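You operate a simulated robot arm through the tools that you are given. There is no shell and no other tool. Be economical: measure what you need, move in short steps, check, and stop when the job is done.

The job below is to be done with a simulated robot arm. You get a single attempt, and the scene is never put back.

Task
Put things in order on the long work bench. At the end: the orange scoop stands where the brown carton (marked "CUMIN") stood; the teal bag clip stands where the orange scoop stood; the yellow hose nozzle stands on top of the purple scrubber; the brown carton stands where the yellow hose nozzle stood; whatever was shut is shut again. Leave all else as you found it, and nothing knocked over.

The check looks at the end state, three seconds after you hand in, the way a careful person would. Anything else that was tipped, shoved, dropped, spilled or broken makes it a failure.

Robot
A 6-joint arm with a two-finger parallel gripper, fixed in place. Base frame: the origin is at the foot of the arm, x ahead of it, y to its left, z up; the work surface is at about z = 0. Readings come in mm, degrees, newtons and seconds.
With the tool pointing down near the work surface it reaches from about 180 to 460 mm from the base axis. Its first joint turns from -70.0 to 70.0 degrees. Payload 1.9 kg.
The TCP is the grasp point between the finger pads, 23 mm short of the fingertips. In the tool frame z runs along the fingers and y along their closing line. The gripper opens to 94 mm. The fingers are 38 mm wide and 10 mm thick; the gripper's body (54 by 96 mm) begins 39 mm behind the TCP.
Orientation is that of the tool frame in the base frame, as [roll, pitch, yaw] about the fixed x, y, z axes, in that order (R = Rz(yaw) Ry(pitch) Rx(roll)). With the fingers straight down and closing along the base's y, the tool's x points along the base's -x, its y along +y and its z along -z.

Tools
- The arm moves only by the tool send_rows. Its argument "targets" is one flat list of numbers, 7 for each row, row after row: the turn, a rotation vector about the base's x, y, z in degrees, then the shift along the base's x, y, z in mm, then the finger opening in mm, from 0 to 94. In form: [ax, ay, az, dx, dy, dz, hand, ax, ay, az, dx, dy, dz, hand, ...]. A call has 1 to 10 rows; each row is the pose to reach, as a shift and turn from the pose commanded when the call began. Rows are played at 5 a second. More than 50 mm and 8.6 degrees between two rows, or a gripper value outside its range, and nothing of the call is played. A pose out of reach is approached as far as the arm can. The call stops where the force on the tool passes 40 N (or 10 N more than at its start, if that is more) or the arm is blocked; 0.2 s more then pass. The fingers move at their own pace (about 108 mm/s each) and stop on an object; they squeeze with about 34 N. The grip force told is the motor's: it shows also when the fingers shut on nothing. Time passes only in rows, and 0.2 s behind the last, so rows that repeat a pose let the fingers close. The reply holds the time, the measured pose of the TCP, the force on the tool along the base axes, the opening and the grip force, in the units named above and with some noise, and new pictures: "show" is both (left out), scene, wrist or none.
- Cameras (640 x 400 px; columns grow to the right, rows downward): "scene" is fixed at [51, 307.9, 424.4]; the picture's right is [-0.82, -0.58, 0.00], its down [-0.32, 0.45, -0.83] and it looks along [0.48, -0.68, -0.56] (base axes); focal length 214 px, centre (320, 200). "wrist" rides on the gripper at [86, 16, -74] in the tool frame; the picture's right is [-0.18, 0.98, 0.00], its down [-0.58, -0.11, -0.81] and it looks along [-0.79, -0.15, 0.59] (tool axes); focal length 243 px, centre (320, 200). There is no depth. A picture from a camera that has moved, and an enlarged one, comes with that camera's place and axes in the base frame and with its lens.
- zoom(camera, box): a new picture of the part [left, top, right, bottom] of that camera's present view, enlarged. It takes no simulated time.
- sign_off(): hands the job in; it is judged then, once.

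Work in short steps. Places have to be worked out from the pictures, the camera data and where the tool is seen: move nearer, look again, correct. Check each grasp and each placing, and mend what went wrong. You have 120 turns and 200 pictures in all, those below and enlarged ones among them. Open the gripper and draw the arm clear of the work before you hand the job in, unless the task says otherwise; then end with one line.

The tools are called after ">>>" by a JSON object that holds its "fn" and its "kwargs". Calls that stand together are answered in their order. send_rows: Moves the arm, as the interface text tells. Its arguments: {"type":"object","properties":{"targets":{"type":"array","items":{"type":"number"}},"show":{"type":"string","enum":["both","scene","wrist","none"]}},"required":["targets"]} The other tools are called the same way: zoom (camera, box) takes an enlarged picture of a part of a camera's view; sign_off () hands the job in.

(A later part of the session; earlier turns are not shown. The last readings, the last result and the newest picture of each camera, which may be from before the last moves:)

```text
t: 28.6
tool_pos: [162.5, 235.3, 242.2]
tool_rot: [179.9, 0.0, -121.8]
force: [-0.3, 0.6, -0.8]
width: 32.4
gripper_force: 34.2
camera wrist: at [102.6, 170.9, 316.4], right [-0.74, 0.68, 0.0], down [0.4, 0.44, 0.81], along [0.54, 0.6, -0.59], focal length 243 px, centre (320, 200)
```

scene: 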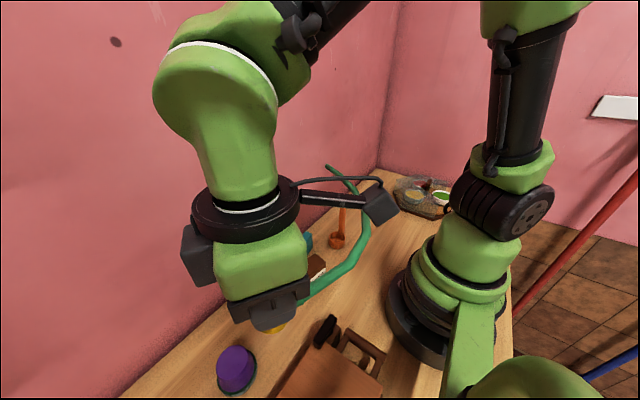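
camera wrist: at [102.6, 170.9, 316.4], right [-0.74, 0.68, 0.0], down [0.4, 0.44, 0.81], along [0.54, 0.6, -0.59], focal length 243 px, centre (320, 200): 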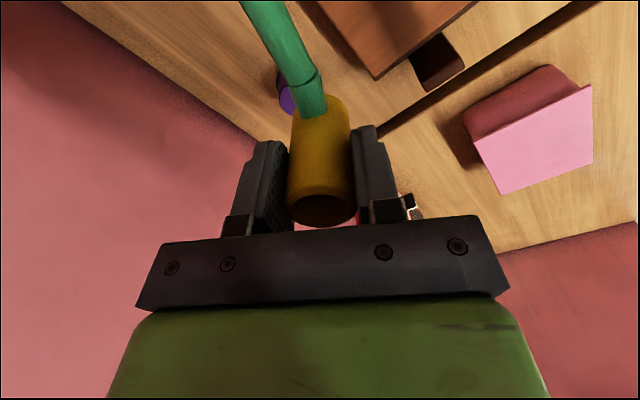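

The rotation is clear so far, so I'll do the remaining 52°.

>>> {"fn": "send_rows", "kwargs": {"targets": [0, 0, 8, 0, 0, 0, 25, 0, 0, 16, 0, 0, 0, 25, 0, 0, 24, 0, 0, 0, 25, 0, 0, 32, 0, 0, 0, 25, 0, 0, 40, 0, 0, 0, 25, 0, 0, 48, 0, 0, 0, 25, 0, 0, 52, 0, 0, 0, 25], "show": "both"}}

```text
t: 30.2
tool_pos: [163.3, 235.7, 242.2]
tool_rot: [179.9, 0.1, -69.9]
force: [0.5, 0.6, -0.4]
width: 32.4
gripper_force: 34.0
camera wrist: at [177.2, 149.9, 316.6], right [-0.99, -0.16, 0.0], down [-0.1, 0.58, 0.81], along [-0.13, 0.79, -0.59], focal length 243 px, centre (320, 200)
```

scene: 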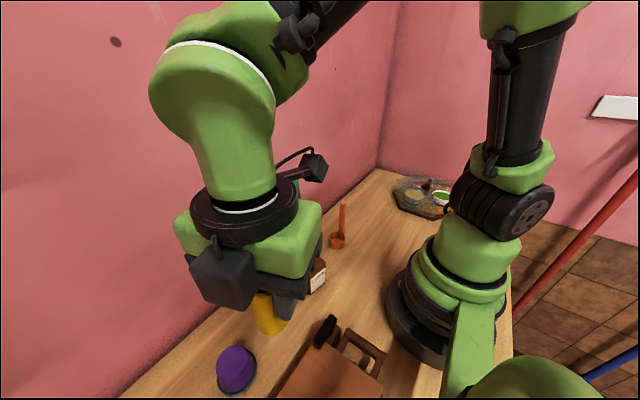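
wrist: 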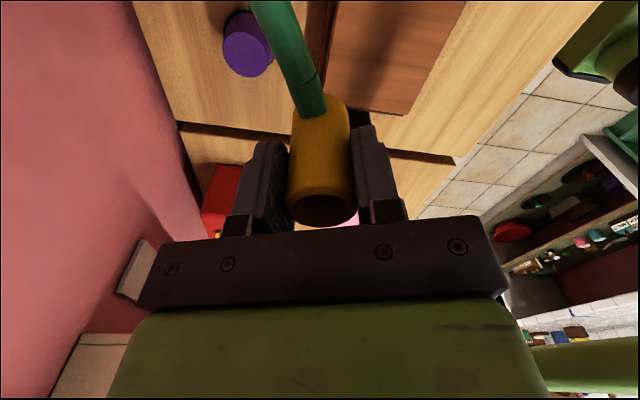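

Orientation is now set. I'll carry the nozzle back over the scrubber and descend to about 25 mm above it.

>>> {"fn": "send_rows", "kwargs": {"targets": [0, 0, 0, 37, 20, 0, 25, 0, 0, 0, 73, 40, 0, 25, 0, 0, 0, 73, 40, -40, 25, 0, 0, 0, 73, 40, -80, 25, 0, 0, 0, 73, 40, -120, 25, 0, 0, 0, 73, 40, -120, 25], "show": "both"}}

>>> {"fn": "zoom", "kwargs": {"camera": "scene", "box": [180, 260, 380, 400]}}

```text
t: 31.6
tool_pos: [235.7, 276.0, 123.0]
tool_rot: [179.9, -0.1, -70.0]
force: [-0.6, 0.4, -0.3]
width: 32.2
gripper_force: 34.0
camera wrist: at [249.4, 189.0, 196.0], right [-0.99, -0.16, 0.0], down [-0.09, 0.58, 0.81], along [-0.13, 0.8, -0.59], focal length 243 px, centre (320, 200)
```

scene: 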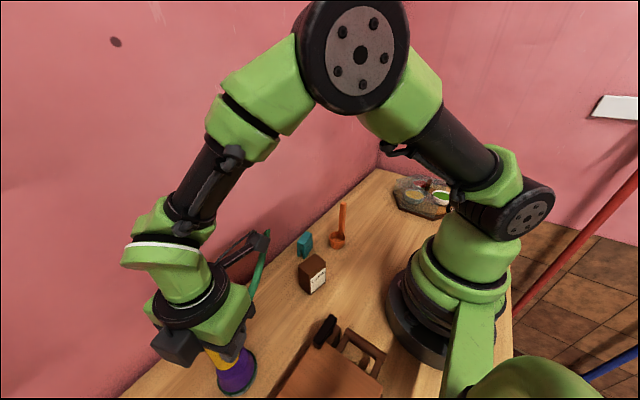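
wrist: 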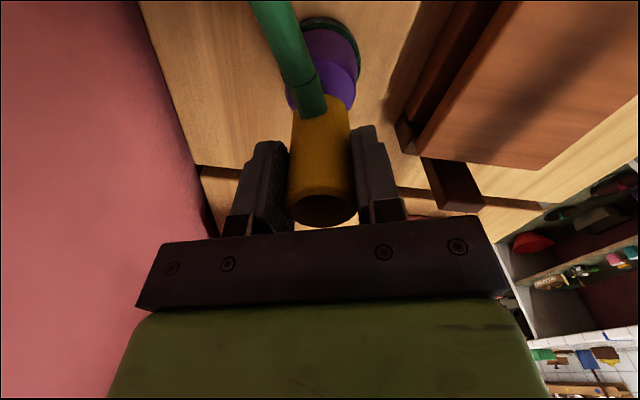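

```text
2.86 times, centred on (280, 330) of scene
camera zoom: at [51.0, 307.9, 424.4], right [-0.82, -0.58, 0.0], down [-0.32, 0.45, -0.83], along [0.48, -0.68, -0.56], focal length 613 px, centre (434, -171)
```

zoom: 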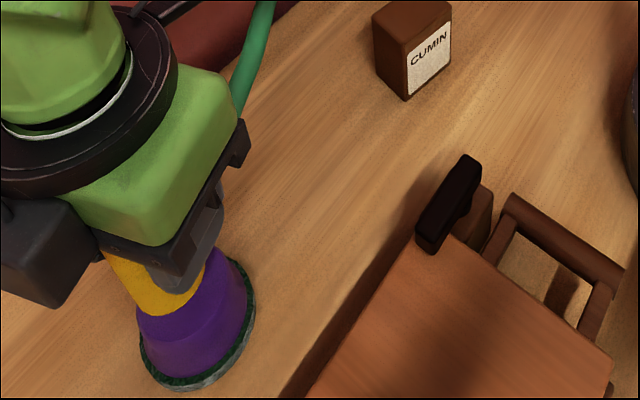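

I'll zoom to check that the nozzle is centred over the scrubber top.

>>> {"fn": "zoom", "kwargs": {"camera": "wrist", "box": [270, 0, 382, 120]}}

>>> {"fn": "zoom", "kwargs": {"camera": "scene", "box": [200, 335, 280, 400]}}

```text
3.33 times, centred on (326, 60) of wrist
camera zoom: at [249.4, 189.0, 196.0], right [-0.99, -0.16, 0.0], down [-0.09, 0.58, 0.81], along [-0.13, 0.8, -0.59], focal length 809 px, centre (300, 667)
```

zoom: 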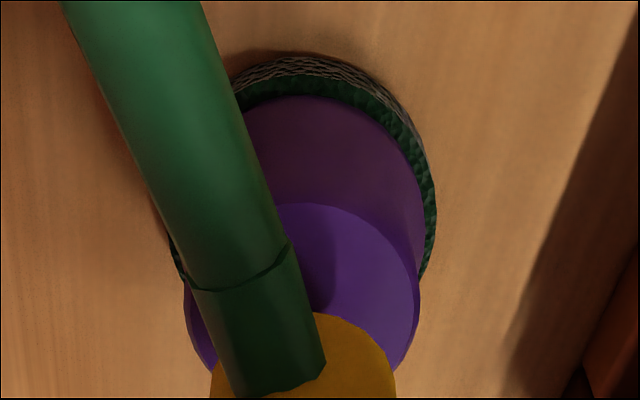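

```text
6.15 times, centred on (240, 368) of scene
camera zoom: at [51.0, 307.9, 424.4], right [-0.82, -0.58, 0.0], down [-0.32, 0.45, -0.83], along [0.48, -0.68, -0.56], focal length 1320 px, centre (812, -831)
```

zoom: 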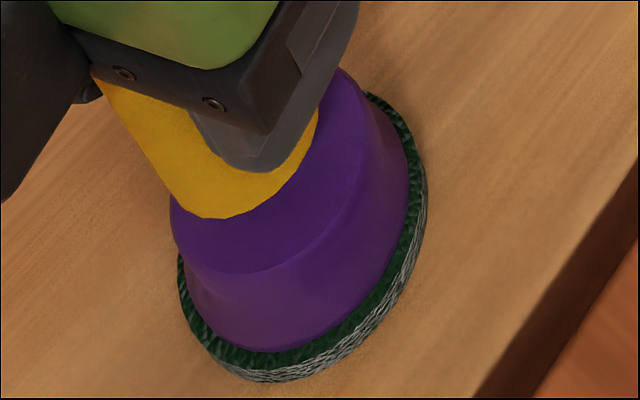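

Alignment is within about 2 mm, so I'll shift +2 in y and lower until contact.

>>> {"fn": "send_rows", "kwargs": {"targets": [0, 0, 0, 0, 2, -12, 25, 0, 0, 0, 0, 2, -22, 25, 0, 0, 0, 0, 2, -26, 25, 0, 0, 0, 0, 2, -28, 25], "show": "none"}}

>>> {"fn": "zoom", "kwargs": {"camera": "scene", "box": [200, 335, 280, 400]}}

>>> {"fn": "zoom", "kwargs": {"camera": "wrist", "box": [270, 0, 382, 120]}}

```text
t: 32.4
tool_pos: [235.9, 277.5, 99.2]
tool_rot: [179.9, 0.1, -70.4]
force: [-2.5, -4.3, 12.0]
width: 32.3
gripper_force: 34.3
stopped in row 4: the force on the tool passed its limit (the readings are from after the stop); the commanded pose is now the measured one
```

```text
6.15 times, centred on (240, 368) of scene
camera zoom: at [51.0, 307.9, 424.4], right [-0.82, -0.58, 0.0], down [-0.32, 0.45, -0.83], along [0.48, -0.68, -0.56], focal length 1320 px, centre (812, -831)
```

zoom: 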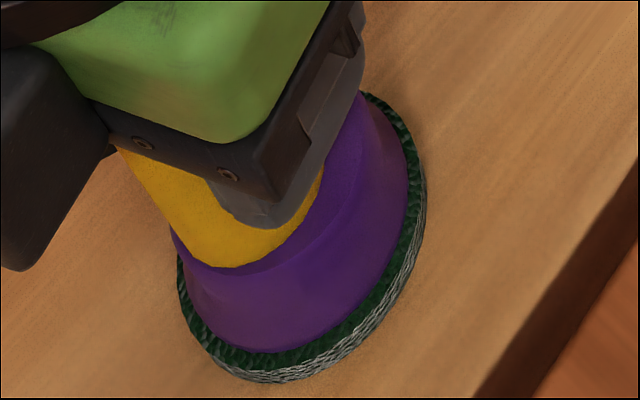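

```text
3.33 times, centred on (326, 60) of wrist
camera zoom: at [250.0, 191.8, 172.9], right [-0.99, -0.16, 0.0], down [-0.09, 0.58, 0.81], along [-0.13, 0.8, -0.59], focal length 809 px, centre (300, 667)
```

zoom: 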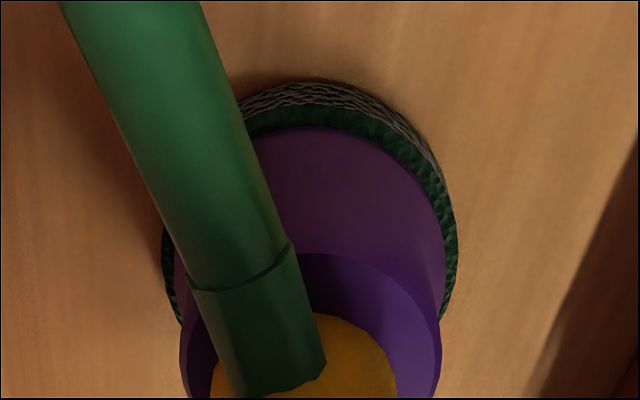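

Contact came at TCP z≈98, and the nozzle sits about 3 mm too far +y and 1–2 mm too far +x. I'll lift slightly, correct and set it down again.

>>> {"fn": "send_rows", "kwargs": {"targets": [0, 0, 0, 0, 0, 5, 25, 0, 0, 0, -2, -3, 5, 25, 0, 0, 0, -2, -3, 2, 25, 0, 0, 0, -2, -3, -0.5, 25], "show": "none"}}

>>> {"fn": "zoom", "kwargs": {"camera": "scene", "box": [200, 335, 280, 400]}}

>>> {"fn": "zoom", "kwargs": {"camera": "wrist", "box": [270, 0, 382, 120]}}

```text
t: 33.4
tool_pos: [234.0, 275.1, 98.2]
tool_rot: [-179.9, 0.2, -70.3]
force: [-6.8, -4.0, 23.8]
width: 32.2
gripper_force: 33.7
```

```text
6.15 times, centred on (240, 368) of scene
camera zoom: at [51.0, 307.9, 424.4], right [-0.82, -0.58, 0.0], down [-0.32, 0.45, -0.83], along [0.48, -0.68, -0.56], focal length 1320 px, centre (812, -831)
```

zoom: 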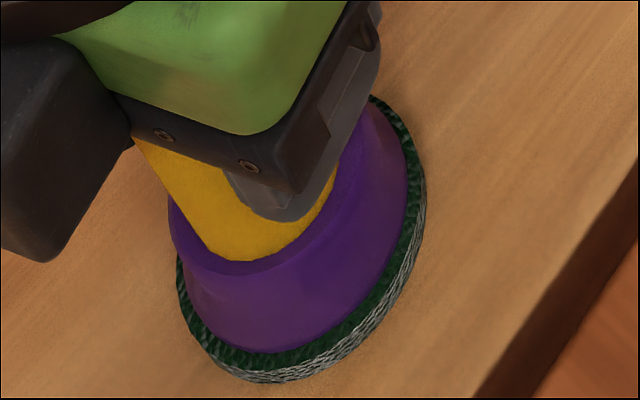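

```text
3.33 times, centred on (326, 60) of wrist
camera zoom: at [248.0, 188.8, 172.6], right [-0.99, -0.16, 0.0], down [-0.09, 0.58, 0.81], along [-0.13, 0.8, -0.59], focal length 809 px, centre (300, 667)
```

zoom: 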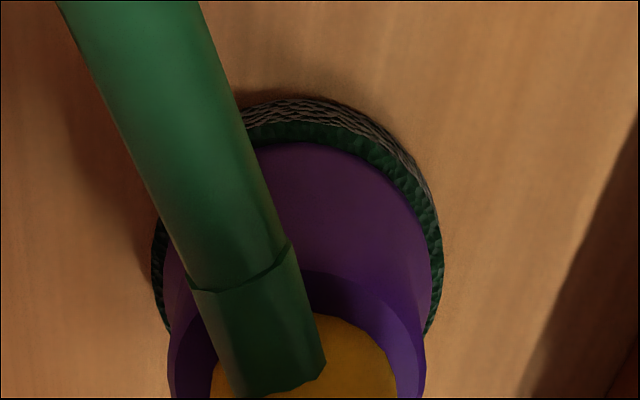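

It is centred now but pressing a bit hard. I'll ease up 1 mm, open slightly so the fingers can still catch it, and see whether it stands.

>>> {"fn": "send_rows", "kwargs": {"targets": [0, 0, 0, 0, 0, 1, 25, 0, 0, 0, 0, 0, 1, 33, 0, 0, 0, 0, 0, 1, 38, 0, 0, 0, 0, 0, 1, 40, 0, 0, 0, 0, 0, 1, 40, 0, 0, 0, 0, 0, 1, 40], "show": "wrist"}}

>>> {"fn": "zoom", "kwargs": {"camera": "scene", "box": [200, 320, 280, 400]}}

```text
t: 34.8
tool_pos: [234.8, 274.5, 100.1]
tool_rot: [179.9, 0.1, -70.3]
force: [-0.5, 0.1, 0.3]
width: 40.0
gripper_force: 0.1
camera wrist: at [247.5, 188.4, 172.7], right [-0.99, -0.16, 0.0], down [-0.09, 0.58, 0.81], along [-0.13, 0.8, -0.59], focal length 243 px, centre (320, 200)
```

wrist: 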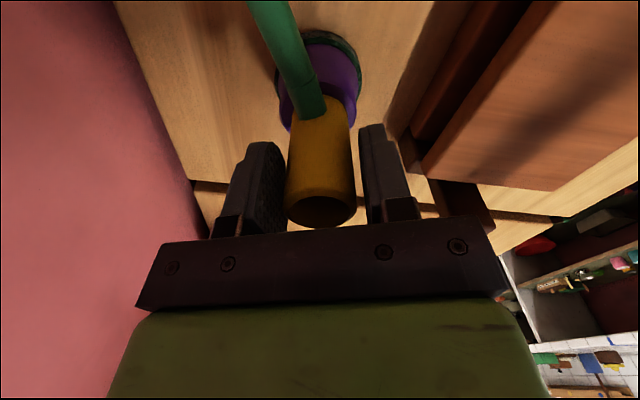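

```text
5.00 times, centred on (240, 360) of scene
camera zoom: at [51.0, 307.9, 424.4], right [-0.82, -0.58, 0.0], down [-0.32, 0.45, -0.83], along [0.48, -0.68, -0.56], focal length 1072 px, centre (720, -600)
```

zoom: 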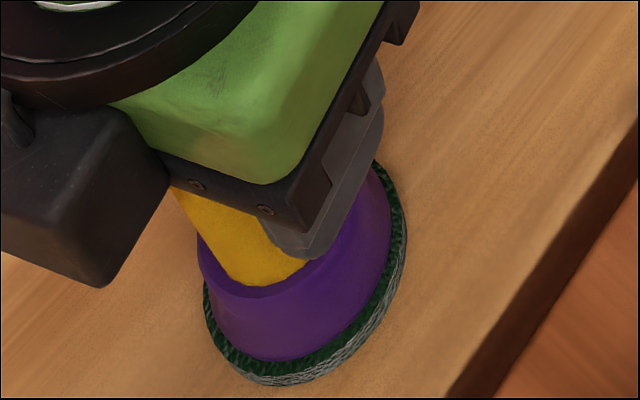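

The nozzle stands freely between the fingers without leaning. I'll open wider and rise straight up.

>>> {"fn": "send_rows", "kwargs": {"targets": [0, 0, 0, 0, 0, 1, 60, 0, 0, 0, 0, 0, 1, 70, 0, 0, 0, 0, 0, 15, 75, 0, 0, 0, 0, 0, 40, 75, 0, 0, 0, 0, 0, 85, 75, 0, 0, 0, 0, -10, 125, 75, 0, 0, 0, 0, -40, 145, 75], "show": "both"}}

>>> {"fn": "zoom", "kwargs": {"camera": "scene", "box": [180, 240, 380, 400]}}

```text
t: 36.4
tool_pos: [235.7, 235.5, 244.0]
tool_rot: [180.0, 0.2, -70.2]
force: [-0.7, -0.3, -1.2]
width: 75.1
gripper_force: 0.0
camera wrist: at [249.0, 148.4, 317.0], right [-0.99, -0.16, 0.0], down [-0.09, 0.58, 0.81], along [-0.13, 0.8, -0.59], focal length 243 px, centre (320, 200)
```

scene: 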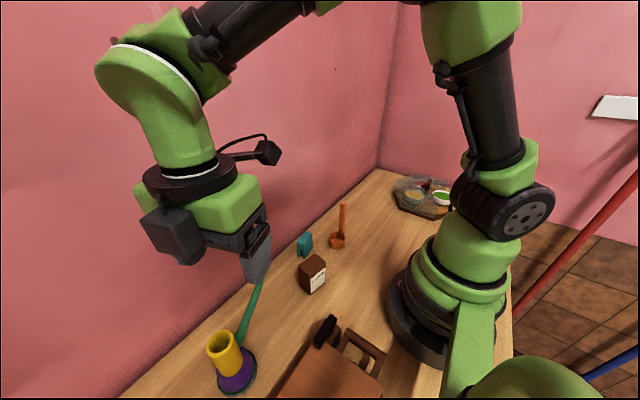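
wrist: 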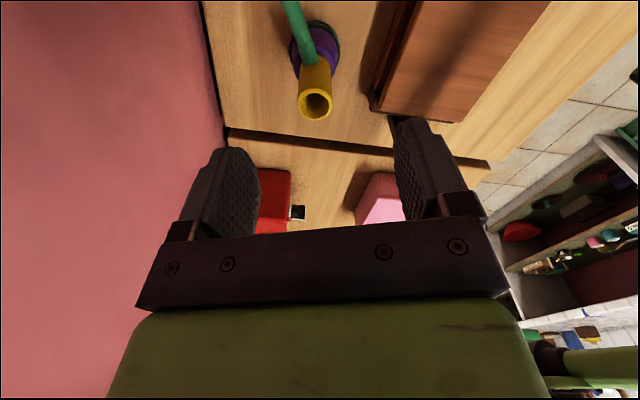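

```text
2.50 times, centred on (280, 320) of scene
camera zoom: at [51.0, 308.0, 424.4], right [-0.82, -0.58, 0.0], down [-0.32, 0.45, -0.83], along [0.48, -0.68, -0.56], focal length 536 px, centre (420, -100)
```

zoom: 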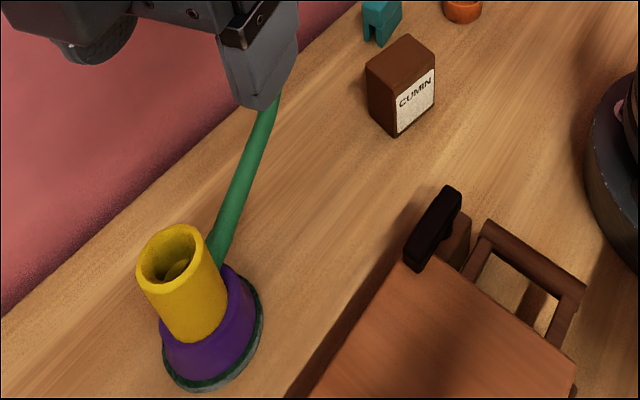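

The nozzle is standing on the scrubber. Next is the carton: I'll turn the tool back to a heading of about -13° and move above it.

>>> {"fn": "send_rows", "kwargs": {"targets": [0, 0, -8, -1, -12, 0, 75, 0, 0, -16, -2, -24, 0, 75, 0, 0, -24, -3, -36, 0, 80, 0, 0, -32, -4, -48, 0, 85, 0, 0, -40, -5, -60, 0, 94, 0, 0, -48, -5, -72, 0, 94, 0, 0, -56, -5, -80, 0, 94, 0, 0, -64, -5, -88, 0, 94], "show": "none"}}

>>> {"fn": "send_rows", "kwargs": {"targets": [0, 0, -8, 0, -12, 0, 94, 0, 0, -16, 0, -24, 0, 94, 0, 0, -24, 0, -36, -5, 94, 0, 0, -32, 0, -48, -10, 94, 0, 0, -40, 0, -60, -15, 94, 0, 0, -48, 0, -72, -20, 94, 0, 0, -56, 0, -76, -25, 94, 0, 0, -59, 0, -76, -30, 94], "show": "both"}}

>>> {"fn": "zoom", "kwargs": {"camera": "scene", "box": [270, 230, 350, 310]}}

```text
t: 38.2
tool_pos: [229.6, 145.3, 242.3]
tool_rot: [179.9, 0.1, -134.3]
force: [-0.2, -0.4, 0.0]
width: 93.9
gripper_force: 0.2
```

```text
t: 40.0
tool_pos: [229.1, 70.0, 215.6]
tool_rot: [179.9, 0.1, 166.8]
force: [0.5, -1.2, 0.4]
width: 93.8
gripper_force: 0.1
camera wrist: at [148.4, 107.0, 288.9], right [0.41, 0.91, 0.0], down [0.54, -0.24, 0.81], along [0.74, -0.33, -0.59], focal length 243 px, centre (320, 200)
```

scene: 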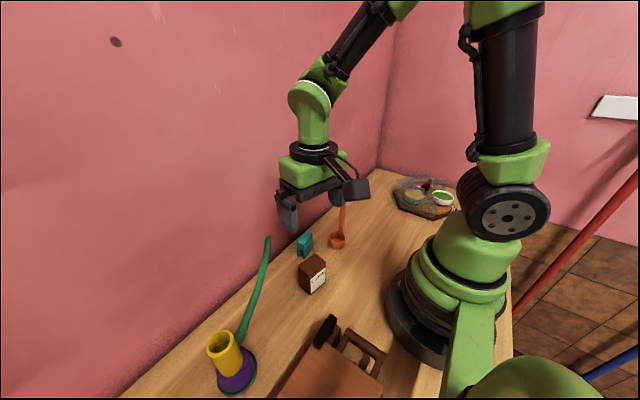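
wrist: 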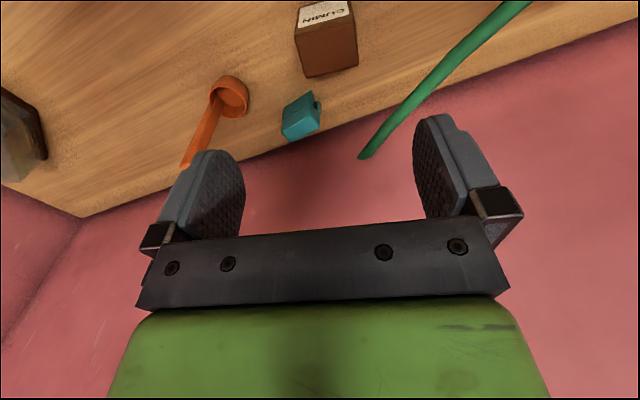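

```text
5.00 times, centred on (310, 270) of scene
camera zoom: at [51.0, 307.9, 424.4], right [-0.82, -0.58, 0.0], down [-0.32, 0.45, -0.83], along [0.48, -0.68, -0.56], focal length 1072 px, centre (370, -150)
```

zoom: 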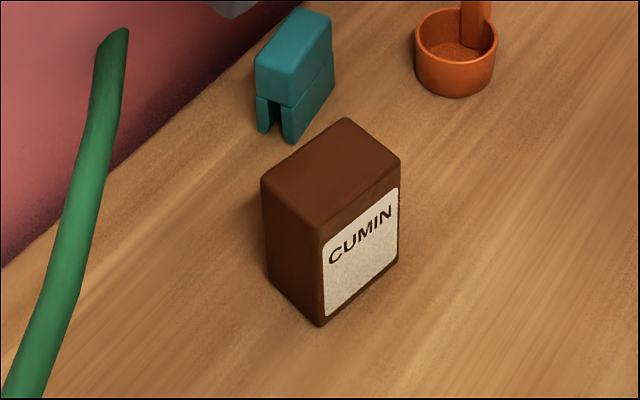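

The flexible hose straightened out and its end floats near (361,74) at z≈68, clear of the carton. The carton is centred near (237,74) and turned about 4° from the tool, so I'll align and descend halfway to check.

>>> {"fn": "send_rows", "kwargs": {"targets": [0, 0, 2, 4, 2, -40, 94, 0, 0, 4, 8, 4, -85, 94, 0, 0, 4, 8, 4, -110, 94], "show": "both"}}

```text
t: 40.8
tool_pos: [238.3, 74.1, 104.5]
tool_rot: [180.0, 0.2, 170.8]
force: [-0.3, -0.3, -0.8]
width: 94.0
gripper_force: 0.1
camera wrist: at [154.7, 105.1, 177.8], right [0.34, 0.94, 0.0], down [0.55, -0.2, 0.81], along [0.76, -0.27, -0.59], focal length 243 px, centre (320, 200)
```

scene: 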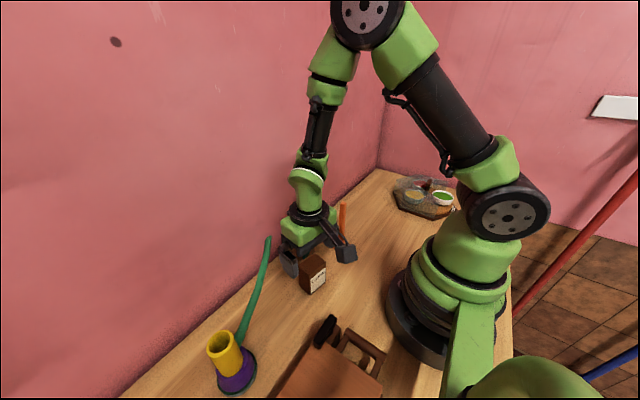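
wrist: 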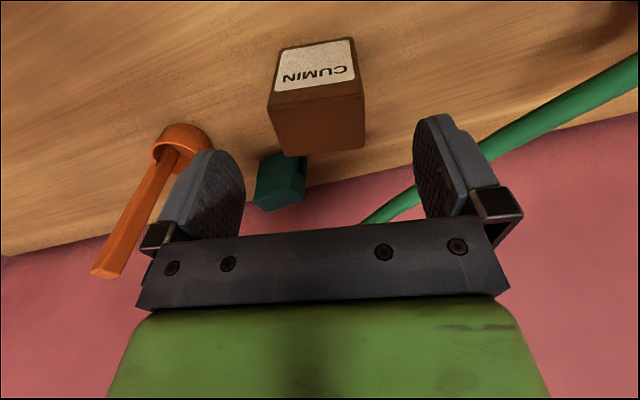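

The fingers straddle the carton well. I'll go down to z≈42 and close.

>>> {"fn": "send_rows", "kwargs": {"targets": [0, 0, 0, -2, 1, -30, 94, 0, 0, 0, -2, 1, -62, 94, 0, 0, 0, -2, 1, -62, 65, 0, 0, 0, -2, 1, -62, 40, 0, 0, 0, -2, 1, -62, 40, 0, 0, 0, -2, 1, -62, 40], "show": "both"}}

```text
t: 42.2
tool_pos: [233.7, 76.8, 42.2]
tool_rot: [-179.9, 0.1, 170.8]
force: [-0.4, 0.0, 0.5]
width: 49.3
gripper_force: 34.2
camera wrist: at [151.1, 107.2, 115.5], right [0.34, 0.94, 0.0], down [0.56, -0.2, 0.81], along [0.76, -0.27, -0.59], focal length 243 px, centre (320, 200)
```

scene: 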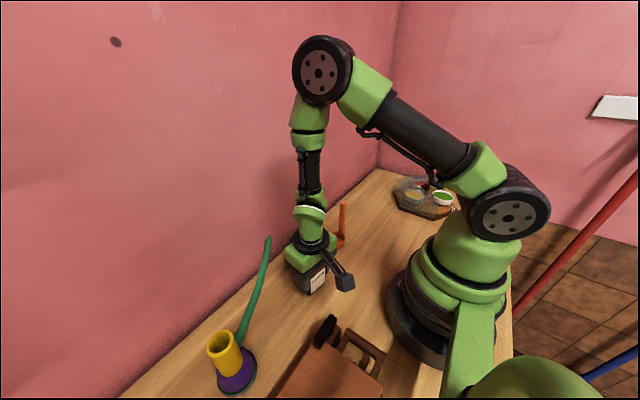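
wrist: 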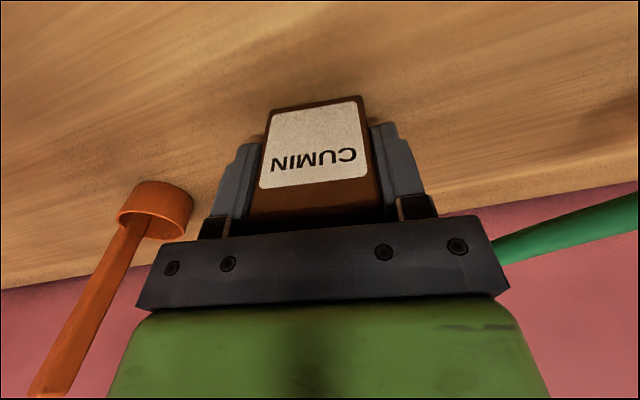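

The carton is gripped at 49.3 mm, with its spot at about (236,75). I'll lift it over the scoop handle and carry it toward the nozzle's old place at (240.5,-181).

>>> {"fn": "send_rows", "kwargs": {"targets": [0, 0, 0, 0, 0, 45, 40, 0, 0, 0, 0, 0, 90, 40, 0, 0, 0, 0, 0, 135, 40, 0, 0, 0, 0, -12, 172, 40, 0, 0, 0, 0, -60, 175, 40, 0, 0, 0, 2, -108, 175, 40, 0, 0, 0, 3, -156, 175, 40, 0, 0, 0, 4, -204, 175, 40, 0, 0, 0, 4, -250, 175, 40, 0, 0, 0, 5, -256, 135, 40], "show": "scene"}}

```text
t: 44.4
tool_pos: [240.0, -177.9, 179.8]
tool_rot: [180.0, 0.2, 170.7]
force: [0.9, 0.0, -0.5]
width: 49.3
gripper_force: 33.8
```

scene: 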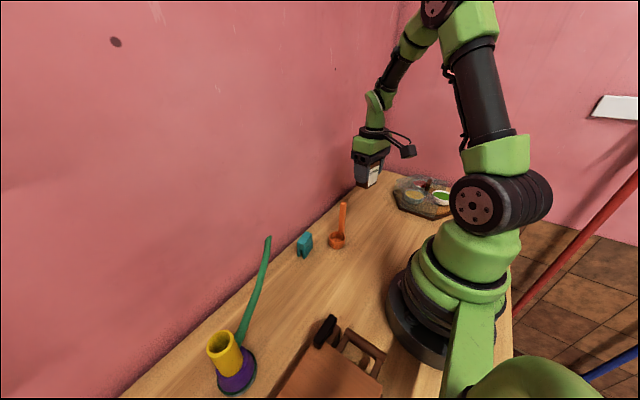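

Everything else is undisturbed. I'll lower the carton to the bench, finishing 1 mm above the grip height so contact stays gentle.

>>> {"fn": "send_rows", "kwargs": {"targets": [0, 0, 0, 0, -2, -45, 40, 0, 0, 0, 0, -2, -90, 40, 0, 0, 0, 0, -2, -125, 40, 0, 0, 0, 0, -2, -135, 40, 0, 0, 0, 0, -2, -137, 40], "show": "none"}}

>>> {"fn": "zoom", "kwargs": {"camera": "scene", "box": [310, 140, 470, 240]}}

```text
t: 45.6
tool_pos: [239.1, -182.3, 42.3]
tool_rot: [-179.8, 0.2, 170.8]
force: [-4.5, 3.3, 18.8]
width: 49.6
gripper_force: 34.0
```

```text
4.00 times, centred on (390, 190) of scene
camera zoom: at [51.0, 308.0, 424.3], right [-0.82, -0.58, 0.0], down [-0.32, 0.45, -0.83], along [0.48, -0.68, -0.56], focal length 858 px, centre (40, 240)
```

zoom: 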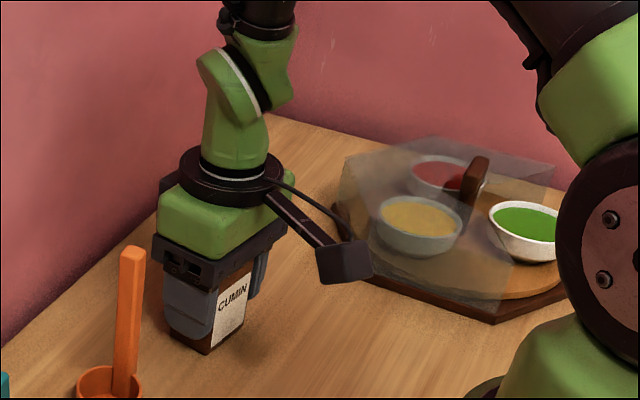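

The carton is in contact with the bench and upright at (240,-181). I'll release and rise.

>>> {"fn": "send_rows", "kwargs": {"targets": [0, 0, 0, 0, 0, 1, 52, 0, 0, 0, 0, 0, 1, 75, 0, 0, 0, 0, 0, 1, 80, 0, 0, 0, 0, 0, 25, 80, 0, 0, 0, 0, 0, 65, 80, 0, 0, 0, 0, 0, 110, 94, 0, 0, 0, -5, 20, 150, 94, 0, 0, 0, -10, 50, 180, 94], "show": "both"}}

>>> {"fn": "zoom", "kwargs": {"camera": "scene", "box": [310, 160, 410, 260]}}

>>> {"fn": "zoom", "kwargs": {"camera": "wrist", "box": [180, 0, 500, 150]}}

```text
t: 47.4
tool_pos: [228.6, -131.8, 219.1]
tool_rot: [-180.0, 0.1, 170.9]
force: [0.5, -0.5, 0.0]
width: 93.9
gripper_force: 0.0
camera wrist: at [145.1, -101.1, 292.8], right [0.34, 0.94, 0.0], down [0.56, -0.2, 0.81], along [0.76, -0.27, -0.59], focal length 243 px, centre (320, 200)
```

scene: 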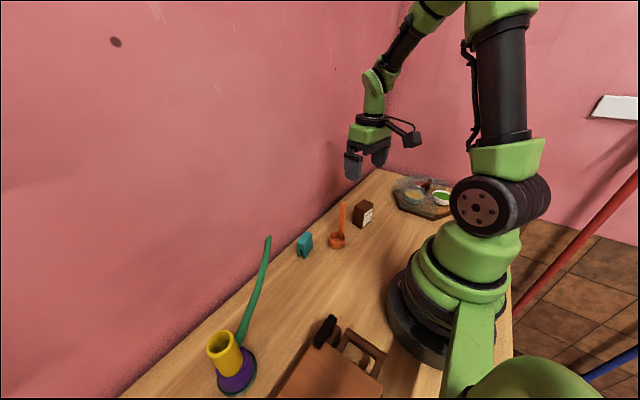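
wrist: 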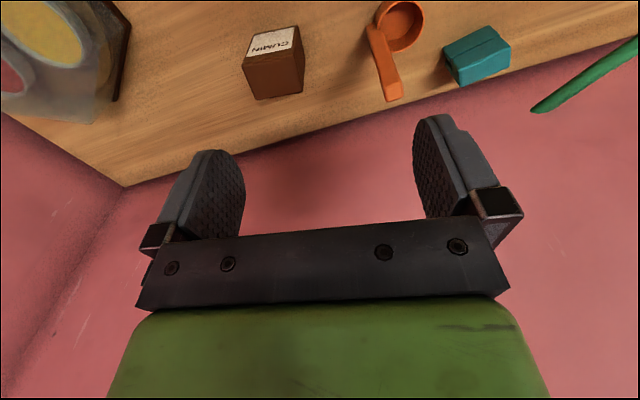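

```text
4.00 times, centred on (360, 210) of scene
camera zoom: at [51.0, 307.9, 424.4], right [-0.82, -0.58, 0.0], down [-0.32, 0.45, -0.83], along [0.48, -0.68, -0.56], focal length 858 px, centre (160, 160)
```

zoom: 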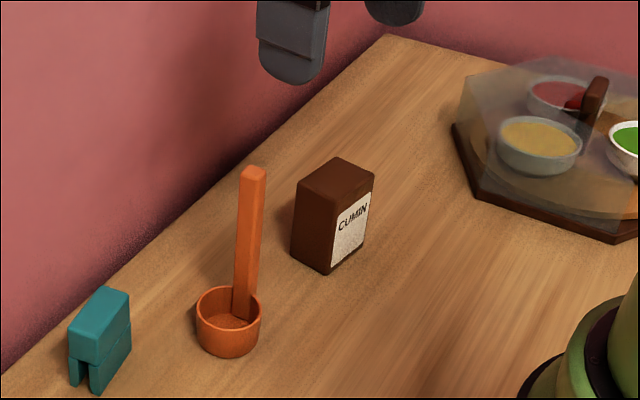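

```text
2.00 times, centred on (340, 75) of wrist
camera zoom: at [145.1, -101.1, 292.8], right [0.34, 0.94, 0.0], down [0.56, -0.2, 0.81], along [0.76, -0.27, -0.59], focal length 485 px, centre (280, 450)
```

zoom: 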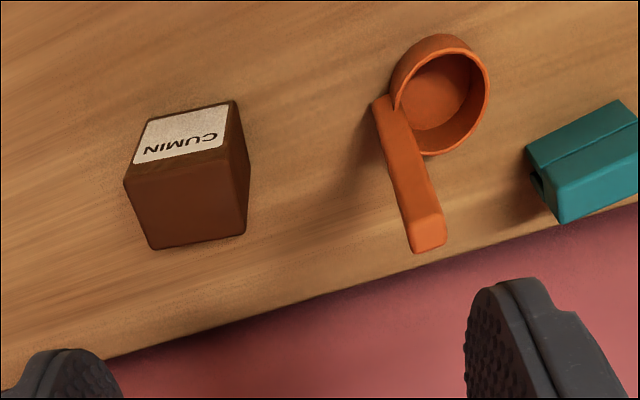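

The carton stands at the nozzle's old spot. The scoop's cup is near (252,-59) and its upright handle near (254,-82) with the tip at z≈122. I'll move above the handle with the fingers closing along y.

>>> {"fn": "send_rows", "kwargs": {"targets": [0, 0, 7, 12, 25, 0, 94, 0, 0, 14, 25, 50, -20, 94, 0, 0, 14, 25, 50, -44, 94], "show": "both"}}

>>> {"fn": "zoom", "kwargs": {"camera": "scene", "box": [310, 160, 410, 260]}}

```text
t: 48.2
tool_pos: [257.2, -81.8, 176.4]
tool_rot: [180.0, 0.1, -175.1]
force: [-0.8, -0.1, 0.3]
width: 93.9
gripper_force: 0.1
camera wrist: at [168.3, -71.9, 250.8], right [0.1, 0.99, 0.0], down [0.59, -0.06, 0.81], along [0.8, -0.08, -0.59], focal length 243 px, centre (320, 200)
```

scene: 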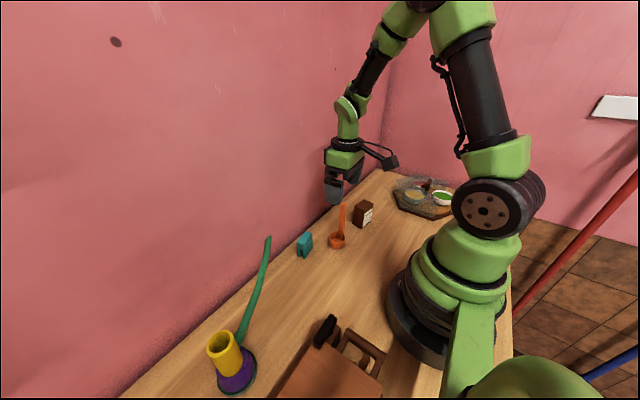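
wrist: 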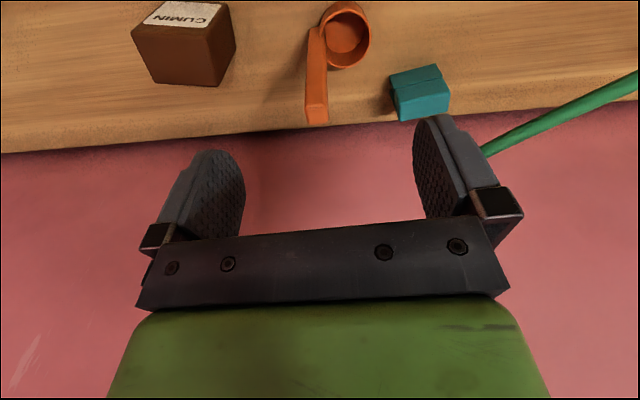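

```text
4.00 times, centred on (360, 210) of scene
camera zoom: at [51.0, 307.9, 424.4], right [-0.82, -0.58, 0.0], down [-0.32, 0.45, -0.83], along [0.48, -0.68, -0.56], focal length 858 px, centre (160, 160)
```

zoom: 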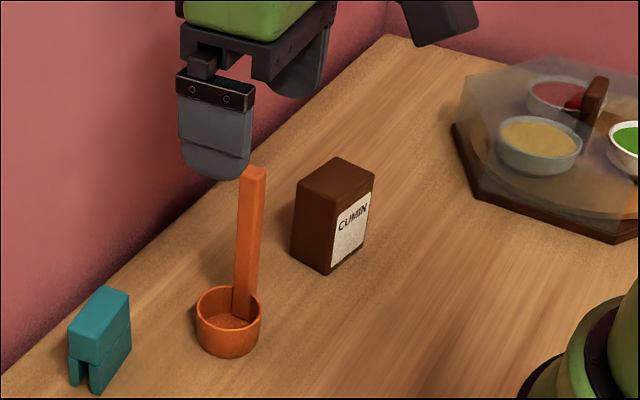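

The handle tip lies right under the TCP at (257,-82.5). I'll lower to z≈93 and close on the handle.

>>> {"fn": "send_rows", "kwargs": {"targets": [0, 0, 0, 0, -0.5, -40, 94, 0, 0, 0, 0, -0.5, -83, 94, 0, 0, 0, 0, -0.5, -83, 60, 0, 0, 0, 0, -0.5, -83, 25, 0, 0, 0, 0, -0.5, -83, 3, 0, 0, 0, 0, -0.5, -83, 3, 0, 0, 0, 0, -0.5, -83, 3], "show": "both"}}

>>> {"fn": "zoom", "kwargs": {"camera": "scene", "box": [310, 160, 410, 260]}}

```text
t: 49.8
tool_pos: [256.1, -81.1, 93.5]
tool_rot: [179.9, 0.1, -175.2]
force: [-0.9, 0.8, 0.2]
width: 13.2
gripper_force: 33.8
camera wrist: at [168.2, -71.0, 167.5], right [0.1, 0.99, 0.0], down [0.59, -0.06, 0.81], along [0.8, -0.08, -0.59], focal length 243 px, centre (320, 200)
```

scene: 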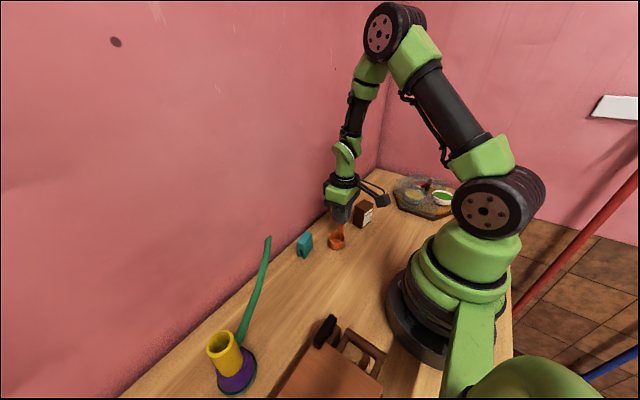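
wrist: 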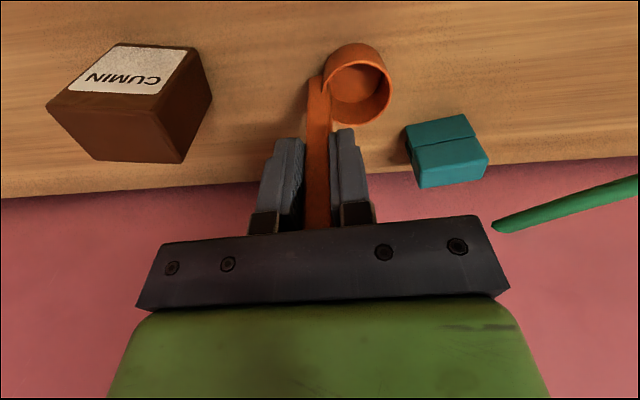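

```text
4.00 times, centred on (360, 210) of scene
camera zoom: at [51.0, 307.9, 424.4], right [-0.82, -0.58, 0.0], down [-0.32, 0.45, -0.83], along [0.48, -0.68, -0.56], focal length 858 px, centre (160, 160)
```

zoom: 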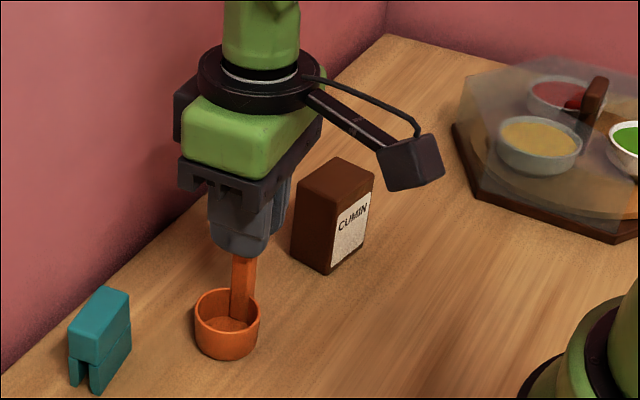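

The handle is gripped at 13.2 mm. I'll lift 80 mm and carry the scoop so the cup lands at the carton's old place at (236,76).

>>> {"fn": "send_rows", "kwargs": {"targets": [0, 0, 0, 0, 0, 15, 3, 0, 0, 0, 0, 0, 45, 3, 0, 0, 0, 0, 0, 80, 3, 0, 0, 0, -4, 35, 85, 3, 0, 0, 0, -8, 70, 85, 3, 0, 0, 0, -12, 105, 85, 3, 0, 0, 0, -15.5, 134, 80, 3, 0, 0, 0, -15.5, 134, 40, 3, 0, 0, 0, -15.5, 134, 15, 3], "show": "both"}}

>>> {"fn": "zoom", "kwargs": {"camera": "scene", "box": [250, 200, 370, 300]}}

```text
t: 51.8
tool_pos: [242.1, 51.7, 105.1]
tool_rot: [-179.9, 0.1, -175.2]
force: [0.0, -0.5, -0.8]
width: 13.2
gripper_force: 34.4
camera wrist: at [153.2, 61.3, 179.4], right [0.1, 0.99, 0.0], down [0.59, -0.06, 0.81], along [0.8, -0.08, -0.59], focal length 243 px, centre (320, 200)
```

scene: 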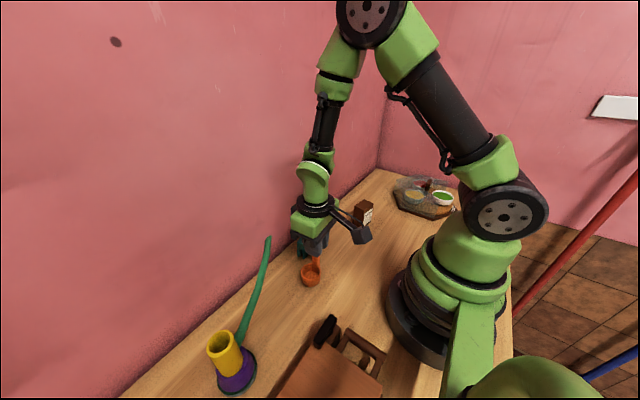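
wrist: 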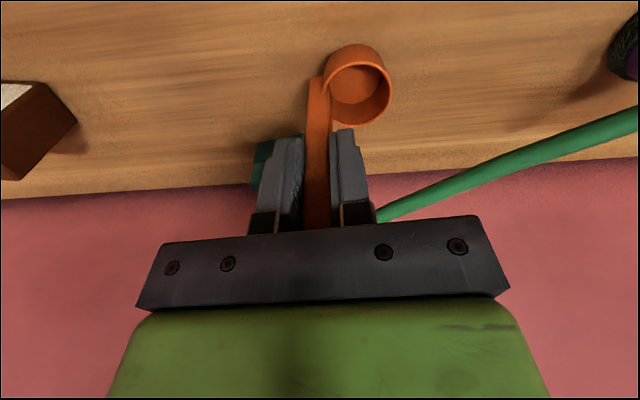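

```text
4.00 times, centred on (310, 250) of scene
camera zoom: at [51.0, 307.9, 424.4], right [-0.82, -0.58, 0.0], down [-0.32, 0.45, -0.83], along [0.48, -0.68, -0.56], focal length 858 px, centre (360, 0)
```

zoom: 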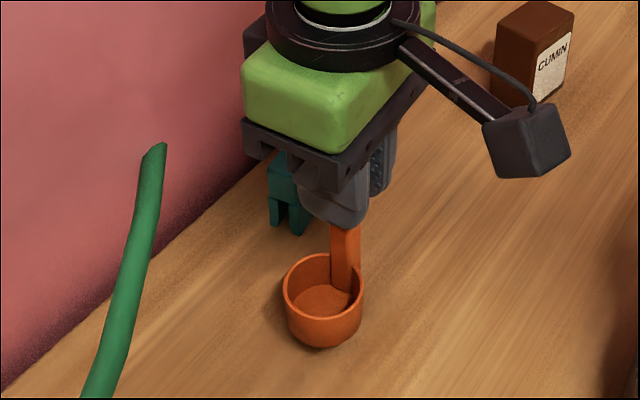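

The scoop hangs level and didn't swing. I'll lower the last ~13 mm until contact.

>>> {"fn": "send_rows", "kwargs": {"targets": [0, 0, 0, 0, 0, -8, 3, 0, 0, 0, 0, 0, -12, 3, 0, 0, 0, 0, 0, -14, 3, 0, 0, 0, 0, 0, -14, 3], "show": "none"}}

>>> {"fn": "zoom", "kwargs": {"camera": "scene", "box": [250, 200, 370, 300]}}

```text
t: 52.8
tool_pos: [240.4, 50.4, 95.0]
tool_rot: [180.0, 0.0, -175.2]
force: [-0.6, 0.0, -1.4]
width: 13.3
gripper_force: 33.7
```

```text
4.00 times, centred on (310, 250) of scene
camera zoom: at [51.0, 307.9, 424.4], right [-0.82, -0.58, 0.0], down [-0.32, 0.45, -0.83], along [0.48, -0.68, -0.56], focal length 858 px, centre (360, 0)
```

zoom: 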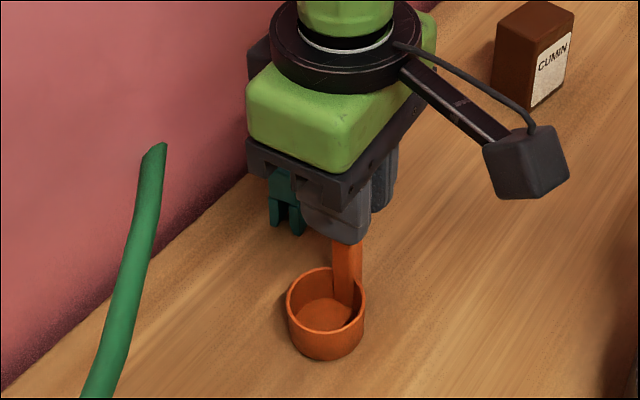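

There is no contact force yet, so I'll go down in 1 mm steps.

>>> {"fn": "send_rows", "kwargs": {"targets": [0, 0, 0, 0, 1, -1, 3, 0, 0, 0, 0, 1, -2, 3, 0, 0, 0, 0, 1, -2, 3], "show": "none"}}

```text
t: 53.6
tool_pos: [241.2, 52.1, 91.9]
tool_rot: [-180.0, 0.3, -175.3]
force: [0.2, -6.4, 32.5]
width: 13.4
gripper_force: 34.1
```

Firm contact was made. I'll ease up 1 mm, open moderately and rise straight above the handle.

>>> {"fn": "send_rows", "kwargs": {"targets": [0, 0, 0, 0, 0, 1, 3, 0, 0, 0, 0, 0, 1, 20, 0, 0, 0, 0, 0, 1, 45, 0, 0, 0, 0, 0, 1, 50, 0, 0, 0, 0, 0, 30, 50, 0, 0, 0, 0, 0, 70, 60, 0, 0, 0, 0, 0, 110, 94, 0, 0, 0, 0, -10, 130, 94], "show": "both"}}

>>> {"fn": "zoom", "kwargs": {"camera": "scene", "box": [250, 200, 370, 300]}}

```text
t: 55.4
tool_pos: [238.6, 43.5, 224.3]
tool_rot: [180.0, 0.1, -175.2]
force: [-1.0, -1.2, 0.4]
width: 94.2
gripper_force: 0.0
camera wrist: at [151.0, 52.6, 297.9], right [0.1, 0.99, 0.0], down [0.59, -0.06, 0.81], along [0.8, -0.08, -0.59], focal length 243 px, centre (320, 200)
```

scene: 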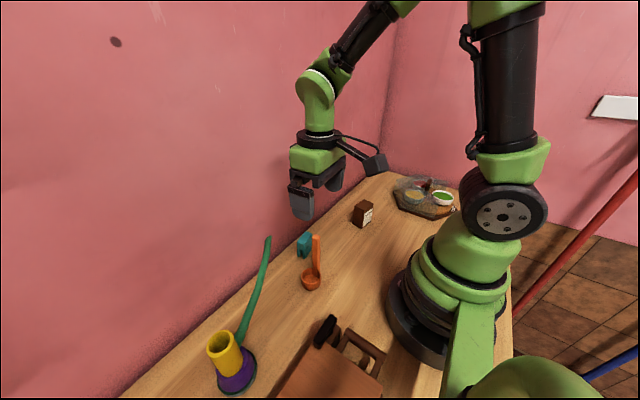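
wrist: 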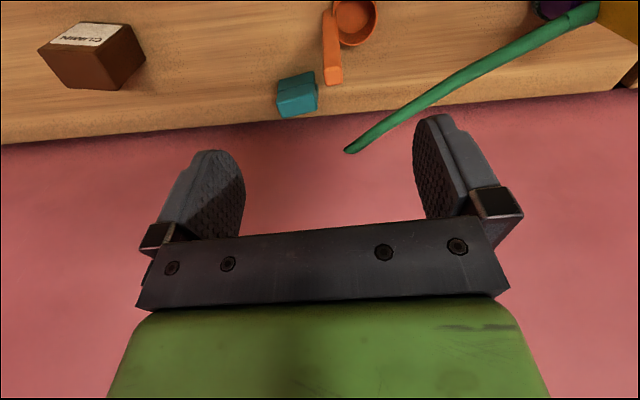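

```text
4.00 times, centred on (310, 250) of scene
camera zoom: at [51.0, 307.9, 424.4], right [-0.82, -0.58, 0.0], down [-0.32, 0.45, -0.83], along [0.48, -0.68, -0.56], focal length 858 px, centre (360, 0)
```

zoom: 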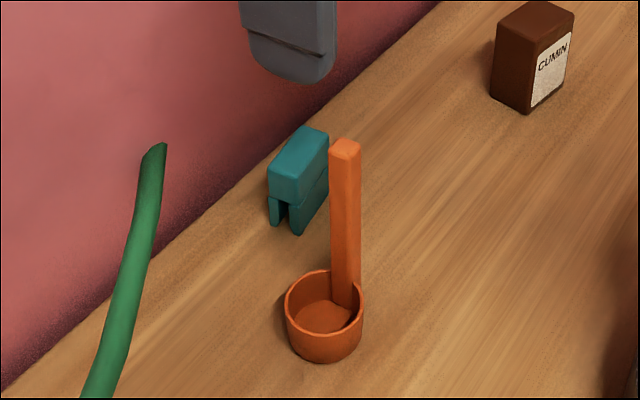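

The scoop stands at the carton's old place. I'll return to the clip at (311.5,9), approaching high with matching yaw and a moderate opening.

>>> {"fn": "send_rows", "kwargs": {"targets": [0, 0, 2.5, 25, -12, 0, 80, 0, 0, 5, 50, -24, 0, 75, 0, 0, 5, 72, -34, -10, 75, 0, 0, 5, 72, -34, -55, 75, 0, 0, 5, 72, -34, -100, 75], "show": "both"}}

>>> {"fn": "zoom", "kwargs": {"camera": "scene", "box": [250, 200, 370, 300]}}

```text
t: 56.6
tool_pos: [308.8, 9.9, 122.0]
tool_rot: [180.0, 0.1, -170.2]
force: [0.2, 0.6, -0.2]
width: 74.9
gripper_force: 0.0
camera wrist: at [220.8, 11.6, 195.4], right [0.01, 1.0, 0.0], down [0.59, -0.01, 0.81], along [0.81, -0.01, -0.59], focal length 243 px, centre (320, 200)
```

scene: 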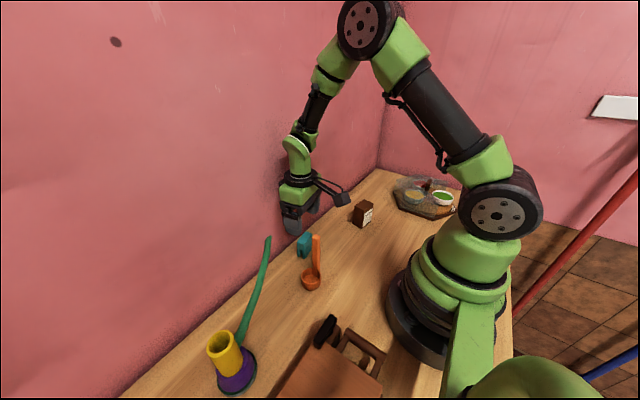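
wrist: 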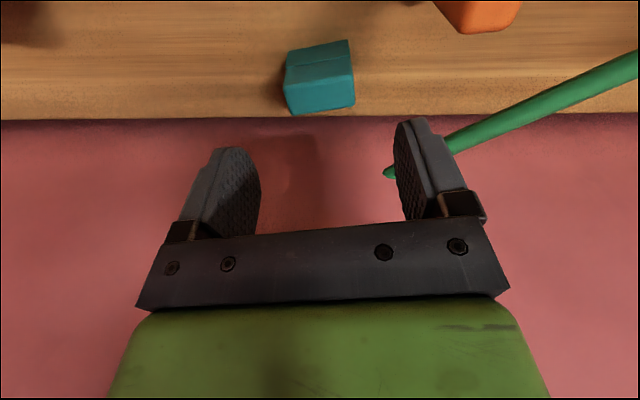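

```text
4.00 times, centred on (310, 250) of scene
camera zoom: at [51.0, 307.9, 424.4], right [-0.82, -0.58, 0.0], down [-0.32, 0.45, -0.83], along [0.48, -0.68, -0.56], focal length 858 px, centre (360, 0)
```

zoom: 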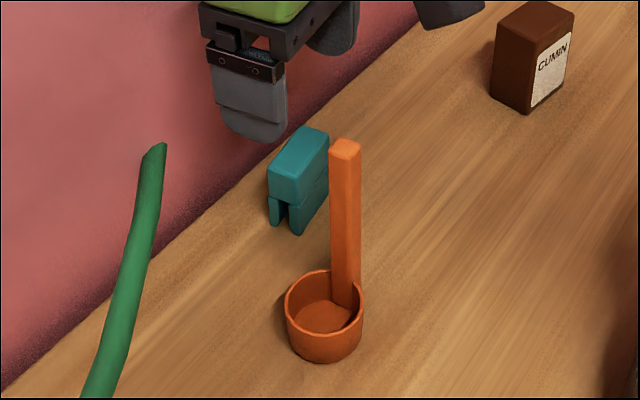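

The clip is centred between the fingers, and the handle and hose are clear. I'll descend and grip.

>>> {"fn": "send_rows", "kwargs": {"targets": [0, 0, 0, 2, -0.5, -35, 75, 0, 0, 0, 2, -0.5, -72, 75, 0, 0, 0, 2, -0.5, -72, 50, 0, 0, 0, 2, -0.5, -72, 30, 0, 0, 0, 2, -0.5, -72, 30, 0, 0, 0, 2, -0.5, -72, 30], "show": "both"}}

>>> {"fn": "zoom", "kwargs": {"camera": "scene", "box": [250, 200, 370, 300]}}

```text
t: 58.0
tool_pos: [313.0, 8.3, 51.7]
tool_rot: [-180.0, 0.1, -170.1]
force: [-0.1, -0.4, 0.4]
width: 43.8
gripper_force: 33.8
camera wrist: at [224.3, 10.1, 125.2], right [0.01, 1.0, 0.0], down [0.59, -0.01, 0.81], along [0.81, -0.01, -0.59], focal length 243 px, centre (320, 200)
```

scene: 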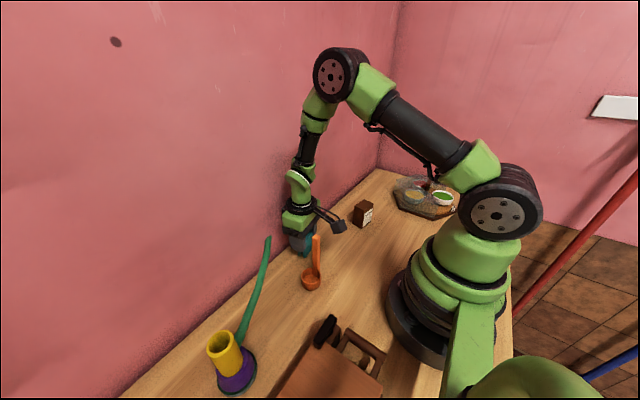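
wrist: 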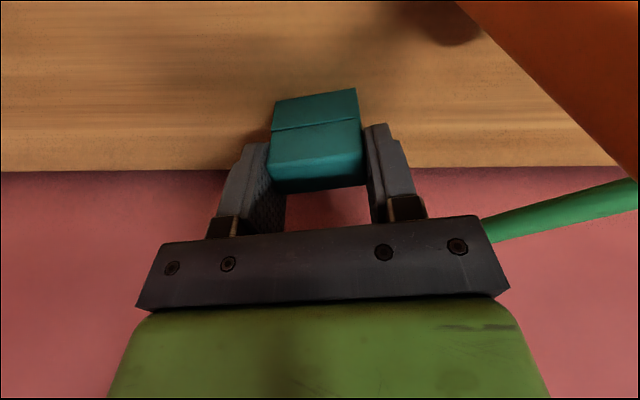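

```text
4.00 times, centred on (310, 250) of scene
camera zoom: at [51.0, 307.9, 424.4], right [-0.82, -0.58, 0.0], down [-0.32, 0.45, -0.83], along [0.48, -0.68, -0.56], focal length 858 px, centre (360, 0)
```

zoom: 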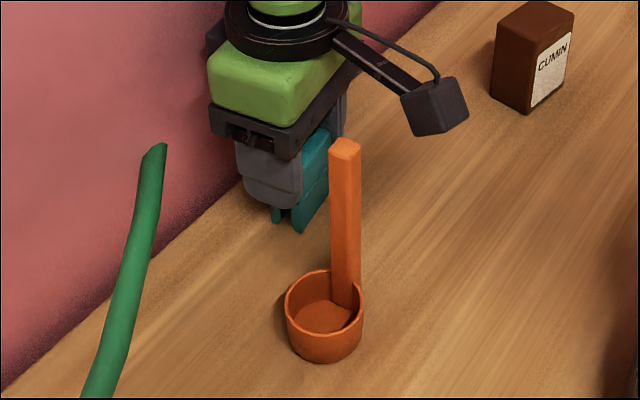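

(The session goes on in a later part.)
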